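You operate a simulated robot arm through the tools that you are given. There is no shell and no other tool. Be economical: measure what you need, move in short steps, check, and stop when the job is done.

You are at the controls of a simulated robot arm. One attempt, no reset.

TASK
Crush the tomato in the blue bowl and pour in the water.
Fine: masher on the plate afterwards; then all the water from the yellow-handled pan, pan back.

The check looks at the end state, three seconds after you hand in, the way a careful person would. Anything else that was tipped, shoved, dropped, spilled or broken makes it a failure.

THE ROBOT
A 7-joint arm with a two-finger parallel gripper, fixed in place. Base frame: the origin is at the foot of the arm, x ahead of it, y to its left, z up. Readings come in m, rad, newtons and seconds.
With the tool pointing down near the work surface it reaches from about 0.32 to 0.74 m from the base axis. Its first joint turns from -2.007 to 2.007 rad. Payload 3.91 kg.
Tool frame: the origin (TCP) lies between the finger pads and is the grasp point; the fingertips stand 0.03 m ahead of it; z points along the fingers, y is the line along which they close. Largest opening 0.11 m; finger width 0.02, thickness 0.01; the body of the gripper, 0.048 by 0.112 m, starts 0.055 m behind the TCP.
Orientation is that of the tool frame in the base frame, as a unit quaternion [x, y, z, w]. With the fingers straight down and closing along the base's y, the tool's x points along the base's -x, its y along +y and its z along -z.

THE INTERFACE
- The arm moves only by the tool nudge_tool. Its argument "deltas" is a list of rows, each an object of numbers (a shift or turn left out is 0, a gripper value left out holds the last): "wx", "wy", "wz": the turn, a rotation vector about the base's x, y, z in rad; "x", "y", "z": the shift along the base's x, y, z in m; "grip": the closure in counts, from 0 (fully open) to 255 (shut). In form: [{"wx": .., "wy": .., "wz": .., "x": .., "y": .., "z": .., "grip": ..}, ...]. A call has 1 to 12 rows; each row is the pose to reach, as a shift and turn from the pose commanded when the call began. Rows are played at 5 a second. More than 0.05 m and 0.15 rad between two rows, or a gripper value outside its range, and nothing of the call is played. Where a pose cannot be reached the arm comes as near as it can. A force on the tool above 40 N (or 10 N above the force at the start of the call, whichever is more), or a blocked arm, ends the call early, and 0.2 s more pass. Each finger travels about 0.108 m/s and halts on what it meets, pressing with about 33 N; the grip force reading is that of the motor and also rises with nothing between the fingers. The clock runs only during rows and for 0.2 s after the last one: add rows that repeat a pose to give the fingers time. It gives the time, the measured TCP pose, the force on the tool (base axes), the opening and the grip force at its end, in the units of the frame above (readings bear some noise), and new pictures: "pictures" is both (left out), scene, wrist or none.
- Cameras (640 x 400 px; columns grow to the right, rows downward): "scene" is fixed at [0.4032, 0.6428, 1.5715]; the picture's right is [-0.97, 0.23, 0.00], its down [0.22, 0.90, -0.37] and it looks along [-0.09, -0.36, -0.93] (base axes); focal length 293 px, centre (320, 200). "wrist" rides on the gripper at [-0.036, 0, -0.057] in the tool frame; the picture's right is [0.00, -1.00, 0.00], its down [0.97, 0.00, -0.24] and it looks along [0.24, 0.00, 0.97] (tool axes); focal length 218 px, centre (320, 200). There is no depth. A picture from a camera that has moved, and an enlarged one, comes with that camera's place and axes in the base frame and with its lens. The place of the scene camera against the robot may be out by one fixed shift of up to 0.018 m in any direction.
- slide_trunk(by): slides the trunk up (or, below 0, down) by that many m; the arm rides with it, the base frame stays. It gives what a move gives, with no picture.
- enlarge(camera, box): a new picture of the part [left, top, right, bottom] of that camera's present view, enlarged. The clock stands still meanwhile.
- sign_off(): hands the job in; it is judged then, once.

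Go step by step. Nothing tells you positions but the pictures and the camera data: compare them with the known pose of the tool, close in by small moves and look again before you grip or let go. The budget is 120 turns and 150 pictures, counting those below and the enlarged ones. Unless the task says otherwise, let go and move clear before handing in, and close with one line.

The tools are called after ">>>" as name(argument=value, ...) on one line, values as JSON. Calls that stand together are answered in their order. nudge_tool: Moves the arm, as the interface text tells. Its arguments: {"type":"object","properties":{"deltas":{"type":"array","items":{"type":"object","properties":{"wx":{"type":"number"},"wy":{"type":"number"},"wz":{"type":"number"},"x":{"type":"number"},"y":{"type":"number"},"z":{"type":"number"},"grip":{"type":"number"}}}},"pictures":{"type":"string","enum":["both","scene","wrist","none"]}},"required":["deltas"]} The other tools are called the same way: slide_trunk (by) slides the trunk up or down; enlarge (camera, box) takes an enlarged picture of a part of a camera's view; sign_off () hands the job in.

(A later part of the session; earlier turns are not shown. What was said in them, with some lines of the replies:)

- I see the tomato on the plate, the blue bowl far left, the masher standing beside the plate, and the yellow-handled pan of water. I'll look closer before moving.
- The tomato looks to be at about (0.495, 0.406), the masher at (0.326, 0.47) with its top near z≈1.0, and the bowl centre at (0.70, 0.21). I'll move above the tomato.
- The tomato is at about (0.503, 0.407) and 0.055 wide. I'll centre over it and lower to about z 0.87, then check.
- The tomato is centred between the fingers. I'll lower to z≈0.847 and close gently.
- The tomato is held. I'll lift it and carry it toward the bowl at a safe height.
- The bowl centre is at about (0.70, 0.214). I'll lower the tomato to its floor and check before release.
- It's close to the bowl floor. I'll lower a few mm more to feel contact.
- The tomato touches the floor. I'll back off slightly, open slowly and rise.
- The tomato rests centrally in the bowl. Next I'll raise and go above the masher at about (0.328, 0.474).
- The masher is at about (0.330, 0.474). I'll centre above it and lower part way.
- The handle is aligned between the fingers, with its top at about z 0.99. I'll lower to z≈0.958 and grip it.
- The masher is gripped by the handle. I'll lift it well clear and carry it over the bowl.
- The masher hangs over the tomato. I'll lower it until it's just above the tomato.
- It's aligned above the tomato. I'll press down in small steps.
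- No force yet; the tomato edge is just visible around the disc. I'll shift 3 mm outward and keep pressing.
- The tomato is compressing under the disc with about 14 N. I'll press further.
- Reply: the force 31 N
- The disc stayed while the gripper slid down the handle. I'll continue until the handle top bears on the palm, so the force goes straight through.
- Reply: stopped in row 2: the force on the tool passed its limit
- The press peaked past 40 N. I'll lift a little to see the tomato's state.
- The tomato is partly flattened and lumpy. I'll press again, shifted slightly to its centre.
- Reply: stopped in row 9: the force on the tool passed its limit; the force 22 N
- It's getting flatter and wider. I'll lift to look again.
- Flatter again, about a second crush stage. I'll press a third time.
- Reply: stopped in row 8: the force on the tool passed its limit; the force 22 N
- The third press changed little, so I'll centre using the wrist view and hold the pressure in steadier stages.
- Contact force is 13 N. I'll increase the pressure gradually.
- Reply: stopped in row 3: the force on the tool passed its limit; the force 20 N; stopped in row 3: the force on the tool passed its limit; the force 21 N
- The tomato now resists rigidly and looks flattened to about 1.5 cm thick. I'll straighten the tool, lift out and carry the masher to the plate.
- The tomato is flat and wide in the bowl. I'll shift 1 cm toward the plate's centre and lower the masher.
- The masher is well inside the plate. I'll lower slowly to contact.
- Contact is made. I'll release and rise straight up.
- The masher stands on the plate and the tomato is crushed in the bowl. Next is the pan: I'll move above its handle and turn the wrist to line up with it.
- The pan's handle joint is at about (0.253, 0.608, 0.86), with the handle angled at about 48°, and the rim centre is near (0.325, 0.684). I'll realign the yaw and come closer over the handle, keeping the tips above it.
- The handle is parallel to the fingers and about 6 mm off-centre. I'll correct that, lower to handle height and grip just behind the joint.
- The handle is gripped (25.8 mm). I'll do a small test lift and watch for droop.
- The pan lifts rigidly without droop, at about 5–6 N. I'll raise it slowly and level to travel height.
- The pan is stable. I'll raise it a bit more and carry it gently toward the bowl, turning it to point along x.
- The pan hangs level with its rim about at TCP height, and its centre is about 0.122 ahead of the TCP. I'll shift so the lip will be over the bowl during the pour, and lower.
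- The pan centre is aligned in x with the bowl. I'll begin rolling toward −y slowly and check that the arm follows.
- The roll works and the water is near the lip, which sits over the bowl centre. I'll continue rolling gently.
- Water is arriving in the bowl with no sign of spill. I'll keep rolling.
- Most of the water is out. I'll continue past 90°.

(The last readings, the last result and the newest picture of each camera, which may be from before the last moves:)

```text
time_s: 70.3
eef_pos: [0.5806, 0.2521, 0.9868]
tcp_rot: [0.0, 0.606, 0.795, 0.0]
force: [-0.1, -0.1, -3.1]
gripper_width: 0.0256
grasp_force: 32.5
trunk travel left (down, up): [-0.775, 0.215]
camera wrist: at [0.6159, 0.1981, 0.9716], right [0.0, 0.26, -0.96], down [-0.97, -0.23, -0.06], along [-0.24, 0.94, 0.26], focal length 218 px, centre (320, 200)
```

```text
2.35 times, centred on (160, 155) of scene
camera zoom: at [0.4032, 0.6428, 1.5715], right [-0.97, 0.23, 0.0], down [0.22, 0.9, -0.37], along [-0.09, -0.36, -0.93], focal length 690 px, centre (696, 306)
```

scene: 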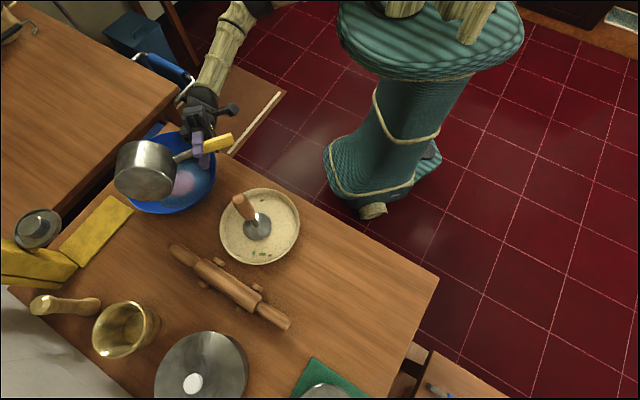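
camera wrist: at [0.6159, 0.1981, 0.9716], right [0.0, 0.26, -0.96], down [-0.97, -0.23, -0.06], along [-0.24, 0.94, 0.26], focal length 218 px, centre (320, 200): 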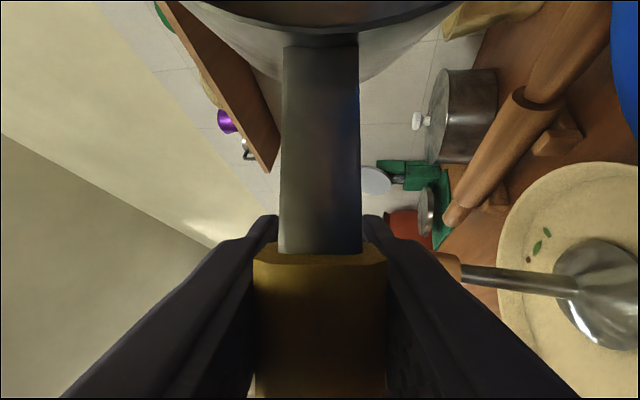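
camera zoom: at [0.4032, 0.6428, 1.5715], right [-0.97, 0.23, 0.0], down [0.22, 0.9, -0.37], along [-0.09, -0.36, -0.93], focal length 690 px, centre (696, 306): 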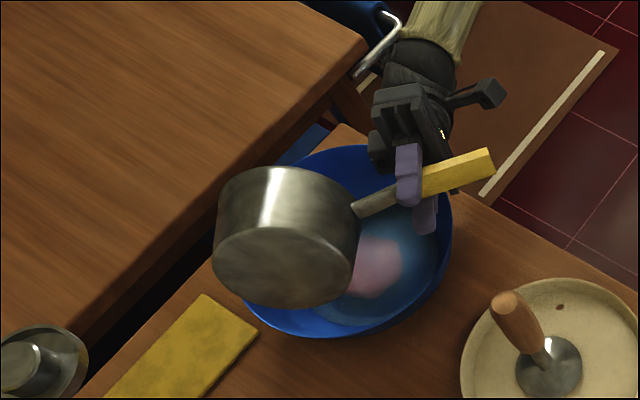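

The pan is inverted to about 105° and its weight has settled near 3 N. I'll tip a bit more and hold to drain.

>>> nudge_tool(deltas=[{"wx": 0.06}, {"wx": 0.12}, {"wx": 0.18}, {"wx": 0.24}, {"wx": 0.3}, {"wx": 0.3}, {"wx": 0.3}, {"wx": 0.3}, {"wx": 0.3}, {"wx": 0.3}, {"wx": 0.3}, {"wx": 0.3}])

>>> enlarge(camera="scene", box=[70, 70, 250, 240])

```text
time_s: 72.9
eef_pos: [0.5959, 0.2459, 1.0224]
tcp_rot: [-0.04, 0.5, 0.865, 0.019]
force: [1.1, 0.0, -2.8]
gripper_width: 0.0258
grasp_force: 33.3
trunk travel left (down, up): [-0.775, 0.215]
camera wrist: at [0.6338, 0.1968, 0.9962], right [0.07, 0.5, -0.86], down [-0.95, -0.22, -0.2], along [-0.29, 0.84, 0.46], focal length 218 px, centre (320, 200)
```

scene: 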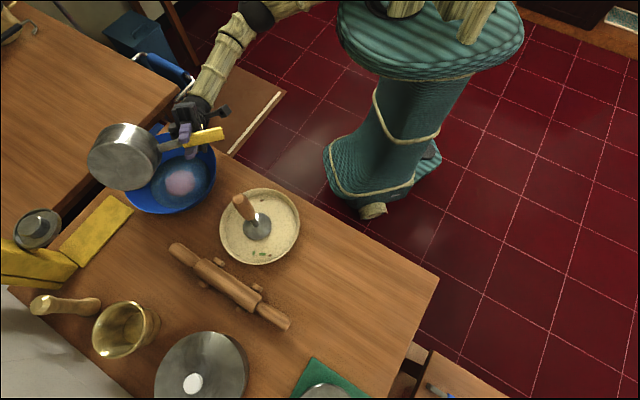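
wrist: 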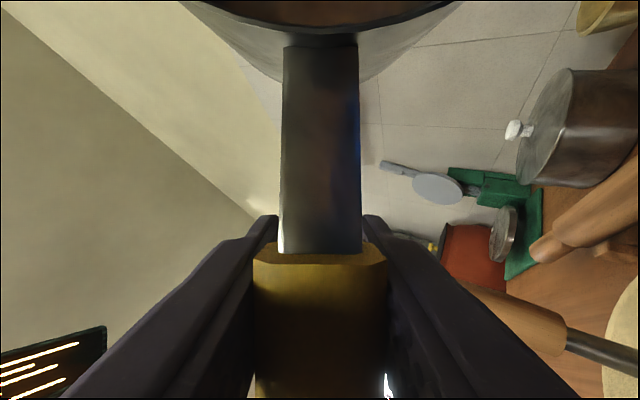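

```text
2.35 times, centred on (160, 155) of scene
camera zoom: at [0.4032, 0.6428, 1.5715], right [-0.97, 0.23, 0.0], down [0.22, 0.9, -0.37], along [-0.09, -0.36, -0.93], focal length 690 px, centre (696, 306)
```

zoom: 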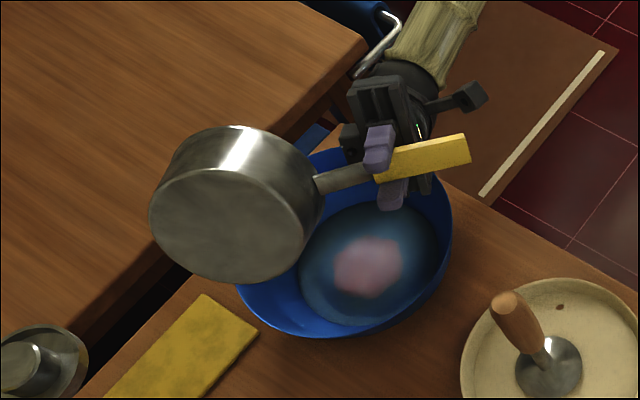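

The arm hit its limit near 120° and drifted a little, still over the bowl. The pan is drained, so I'll roll back the way I came.

>>> nudge_tool(deltas=[{"wx": -0.06}, {"wx": -0.12}, {"wx": -0.2}, {"wx": -0.3}, {"wx": -0.4}, {"wx": -0.5}, {"wx": -0.6}, {"wx": -0.7}, {"wx": -0.8}, {"wx": -0.9}, {"wx": -1.0}, {"wx": -1.1}], pictures="scene")

>>> nudge_tool(deltas=[{"wx": -0.1}, {"wx": -0.2}, {"wx": -0.3}, {"wx": -0.4}, {"wx": -0.5}, {"wx": -0.6}, {"wx": -0.7}, {"wx": -0.8}, {"wx": -0.9}, {"wx": -0.98}, {"wx": -1.04}, {"wx": -1.04}])

>>> enlarge(camera="scene", box=[70, 70, 250, 240])

```text
time_s: 75.5
eef_pos: [0.5794, 0.2528, 0.9878]
tcp_rot: [0.0, 0.869, 0.495, -0.001]
force: [-0.2, -0.2, -3.3]
gripper_width: 0.0258
grasp_force: 33.0
trunk travel left (down, up): [-0.775, 0.215]
```

scene: 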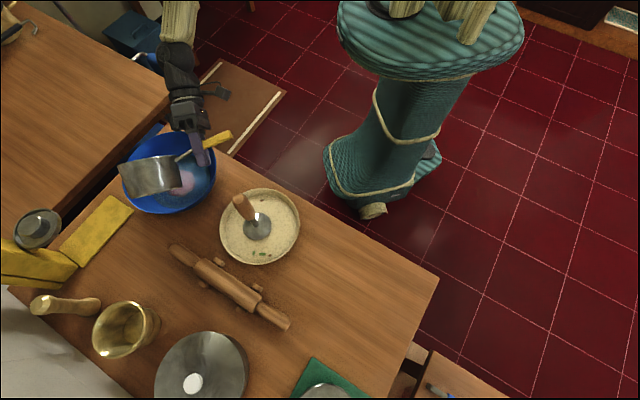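

```text
time_s: 78.1
eef_pos: [0.5804, 0.2514, 0.9875]
tcp_rot: [0.001, 1.0, -0.001, -0.002]
force: [-0.2, -0.9, -3.2]
gripper_width: 0.0259
grasp_force: 32.7
trunk travel left (down, up): [-0.775, 0.215]
camera wrist: at [0.6156, 0.2529, 1.0437], right [0.0, -1.0, 0.0], down [-0.97, 0.0, 0.24], along [-0.24, 0.0, -0.97], focal length 218 px, centre (320, 200)
```

scene: 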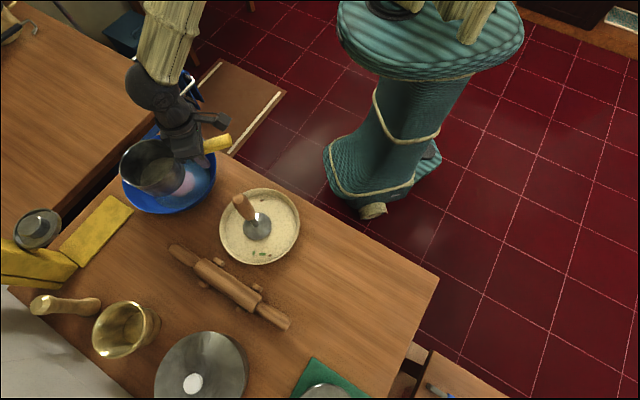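
wrist: 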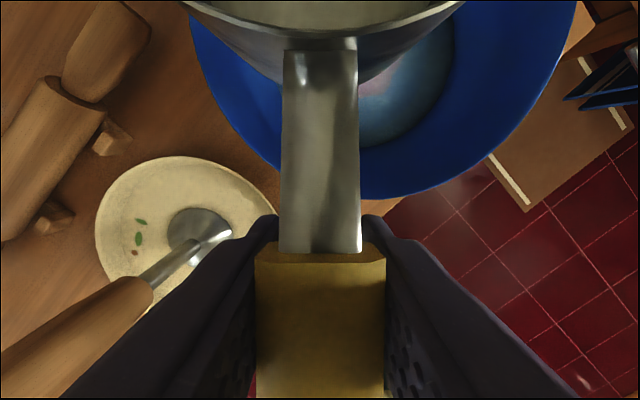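

```text
2.35 times, centred on (160, 155) of scene
camera zoom: at [0.4032, 0.6428, 1.5715], right [-0.97, 0.23, 0.0], down [0.22, 0.9, -0.37], along [-0.09, -0.36, -0.93], focal length 690 px, centre (696, 306)
```

zoom: 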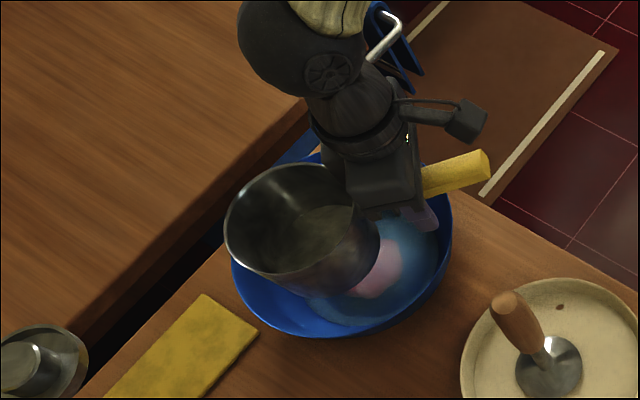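

The pan is empty and level again. I'll raise it and carry it back along the same route.

>>> nudge_tool(deltas=[{"z": 0.04}, {"z": 0.08}, {"z": 0.115}, {"z": 0.13}, {"x": -0.02, "y": 0.02, "z": 0.13, "wz": 0.05}, {"x": -0.04, "y": 0.041, "z": 0.13, "wz": 0.1}, {"x": -0.065, "y": 0.066, "z": 0.13, "wz": 0.165}, {"x": -0.09, "y": 0.092, "z": 0.13, "wz": 0.23}, {"x": -0.115, "y": 0.117, "z": 0.13, "wz": 0.29}, {"x": -0.14, "y": 0.143, "z": 0.13, "wz": 0.355}, {"x": -0.165, "y": 0.168, "z": 0.13, "wz": 0.42}, {"x": -0.185, "y": 0.189, "z": 0.13, "wz": 0.47}], pictures="none")

>>> nudge_tool(deltas=[{"x": -0.02, "y": 0.02, "wz": 0.05}, {"x": -0.045, "y": 0.046, "wz": 0.115}, {"x": -0.07, "y": 0.071, "wz": 0.18}, {"x": -0.095, "y": 0.097, "wz": 0.24}, {"x": -0.12, "y": 0.122, "wz": 0.305}, {"x": -0.138, "y": 0.14, "wz": 0.35}, {"x": -0.147, "y": 0.15, "wz": 0.37}, {"x": -0.147, "y": 0.15, "wz": 0.37, "z": -0.03}, {"x": -0.147, "y": 0.15, "wz": 0.37, "z": -0.07}, {"x": -0.147, "y": 0.15, "wz": 0.37, "z": -0.11}, {"x": -0.147, "y": 0.15, "wz": 0.37, "z": -0.15}, {"x": -0.147, "y": 0.15, "wz": 0.37, "z": -0.17}])

>>> enlarge(camera="scene", box=[310, 210, 450, 370])

```text
time_s: 80.7
eef_pos: [0.3963, 0.4422, 1.1171]
tcp_rot: [-0.234, 0.972, -0.002, -0.002]
force: [-1.0, 0.6, -3.6]
gripper_width: 0.0259
grasp_force: 32.8
trunk travel left (down, up): [-0.775, 0.215]
```

```text
time_s: 83.3
eef_pos: [0.2472, 0.5932, 0.9474]
tcp_rot: [-0.408, 0.913, -0.001, -0.001]
force: [-0.1, -0.6, -3.3]
gripper_width: 0.0261
grasp_force: 33.0
trunk travel left (down, up): [-0.775, 0.215]
camera wrist: at [0.2718, 0.6195, 1.0033], right [0.74, -0.67, 0.0], down [-0.65, -0.72, 0.24], along [-0.16, -0.18, -0.97], focal length 218 px, centre (320, 200)
```

scene: 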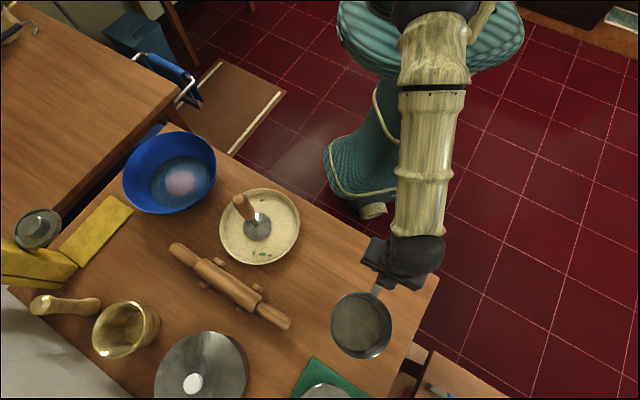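
wrist: 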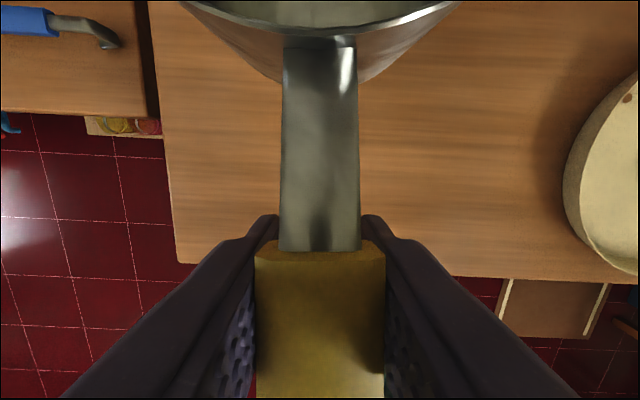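

```text
2.50 times, centred on (380, 290) of scene
camera zoom: at [0.4032, 0.6428, 1.5715], right [-0.97, 0.23, 0.0], down [0.22, 0.9, -0.37], along [-0.09, -0.36, -0.93], focal length 733 px, centre (170, -25)
```

zoom: 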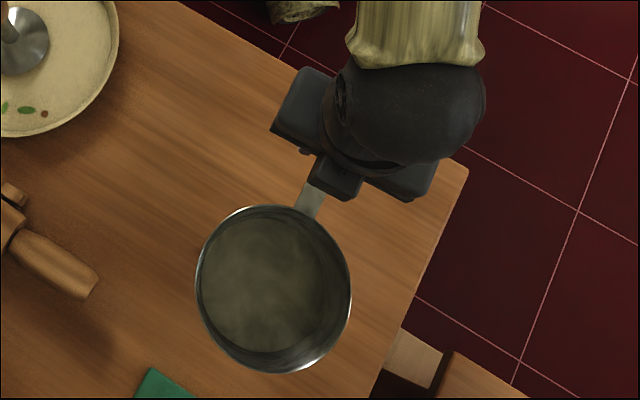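

The pan is above its original spot. I'll lower it to the table, slowly at the end.

>>> nudge_tool(deltas=[{"y": -0.001, "z": -0.03}, {"y": -0.001, "z": -0.055}, {"y": -0.001, "z": -0.07}, {"y": -0.001, "z": -0.076}, {"y": -0.001, "z": -0.079}, {"y": -0.001, "z": -0.082}, {"y": -0.001, "z": -0.082}])

>>> enlarge(camera="scene", box=[310, 210, 450, 370])

```text
time_s: 84.9
eef_pos: [0.2469, 0.5908, 0.8662]
tcp_rot: [-0.407, 0.913, 0.0, 0.0]
force: [-1.0, -0.9, 10.0]
gripper_width: 0.0258
grasp_force: 33.2
trunk travel left (down, up): [-0.775, 0.215]
camera wrist: at [0.2709, 0.618, 0.9235], right [0.74, -0.67, 0.0], down [-0.65, -0.72, 0.24], along [-0.16, -0.18, -0.97], focal length 218 px, centre (320, 200)
```

scene: 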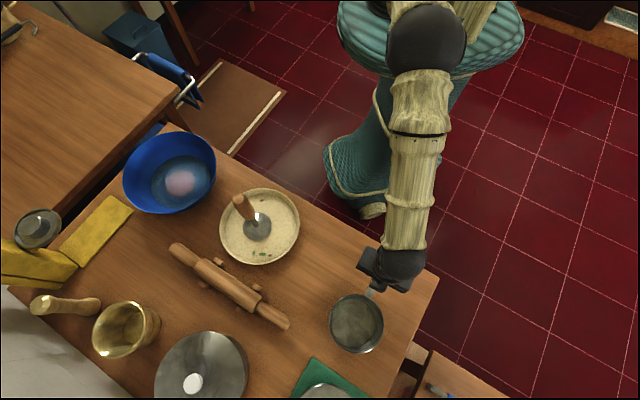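
wrist: 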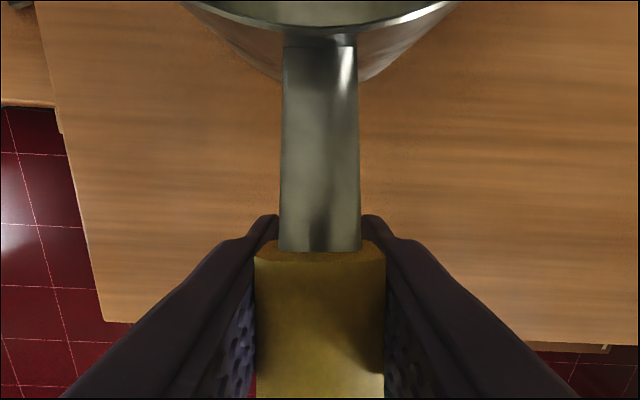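

```text
2.50 times, centred on (380, 290) of scene
camera zoom: at [0.4032, 0.6428, 1.5715], right [-0.97, 0.23, 0.0], down [0.22, 0.9, -0.37], along [-0.09, -0.36, -0.93], focal length 733 px, centre (170, -25)
```

zoom: 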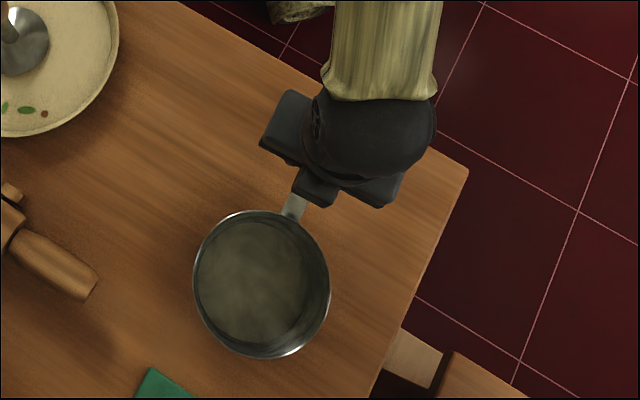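

The pan is down on its original spot. I'll ease the pressure, release and rise straight up.

>>> nudge_tool(deltas=[{"z": 0.002}, {"z": 0.002, "grip": 170}, {"z": 0.002, "grip": 120}, {"z": 0.002, "grip": 70}, {"z": 0.002, "grip": 70}, {"z": 0.03}, {"z": 0.07}, {"z": 0.11}, {"z": 0.15}, {"z": 0.19}, {"z": 0.22}])

>>> enlarge(camera="scene", box=[310, 210, 450, 370])

>>> enlarge(camera="scene", box=[100, 110, 320, 280])

```text
time_s: 87.3
eef_pos: [0.2468, 0.5917, 1.0862]
tcp_rot: [-0.407, 0.914, -0.001, -0.002]
force: [0.1, 0.2, 0.3]
gripper_width: 0.0797
grasp_force: 0.0
trunk travel left (down, up): [-0.775, 0.215]
camera wrist: at [0.2707, 0.6188, 1.1427], right [0.74, -0.67, 0.0], down [-0.65, -0.72, 0.24], along [-0.16, -0.18, -0.97], focal length 218 px, centre (320, 200)
```

scene: 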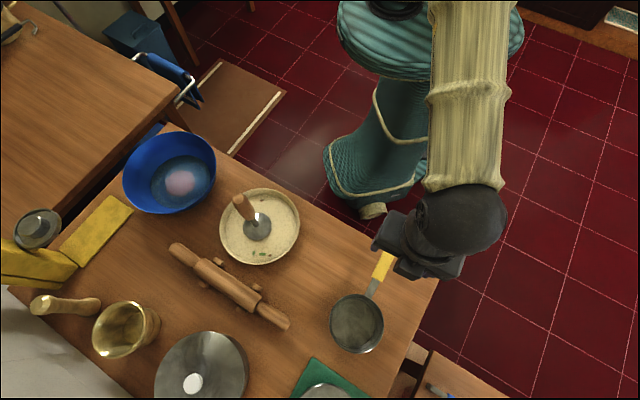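
wrist: 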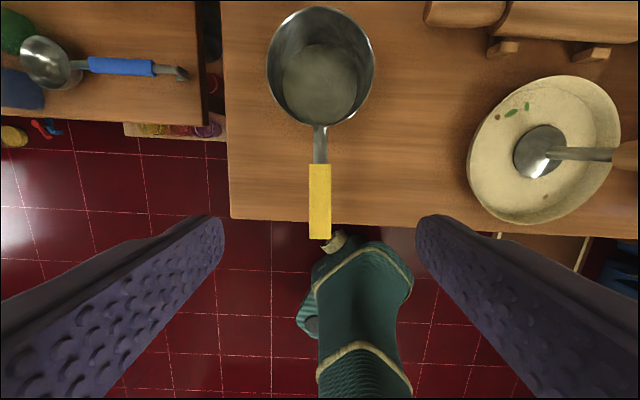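

```text
2.50 times, centred on (380, 290) of scene
camera zoom: at [0.4032, 0.6428, 1.5715], right [-0.97, 0.23, 0.0], down [0.22, 0.9, -0.37], along [-0.09, -0.36, -0.93], focal length 733 px, centre (170, -25)
```

zoom: 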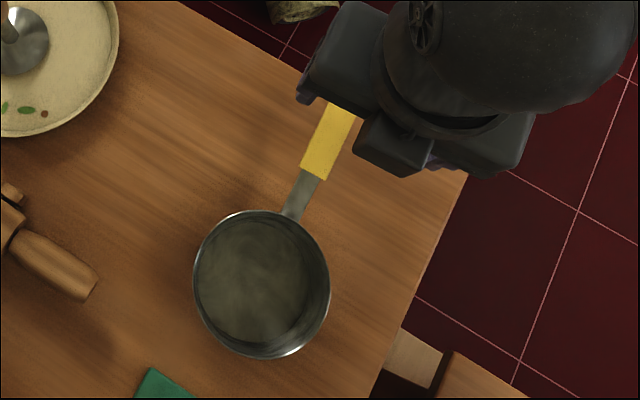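

```text
2.35 times, centred on (210, 195) of scene
camera zoom: at [0.4032, 0.6428, 1.5715], right [-0.97, 0.23, 0.0], down [0.22, 0.9, -0.37], along [-0.09, -0.36, -0.93], focal length 690 px, centre (579, 212)
```

zoom: 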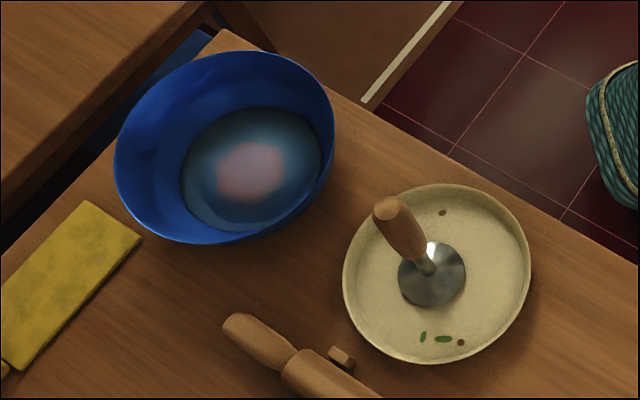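

The bowl holds the crushed tomato and the water, the masher stands on the plate, and the empty pan is back on its spot. Nothing else has been disturbed and the gripper is clear, so I'm handing in.

>>> sign_off()

```text
The job is handed in.
```

The tomato is crushed in the blue bowl with the pan's water poured over it, the masher is on the plate, and the empty pan is back where it stood; I saw no spills in the pictures.
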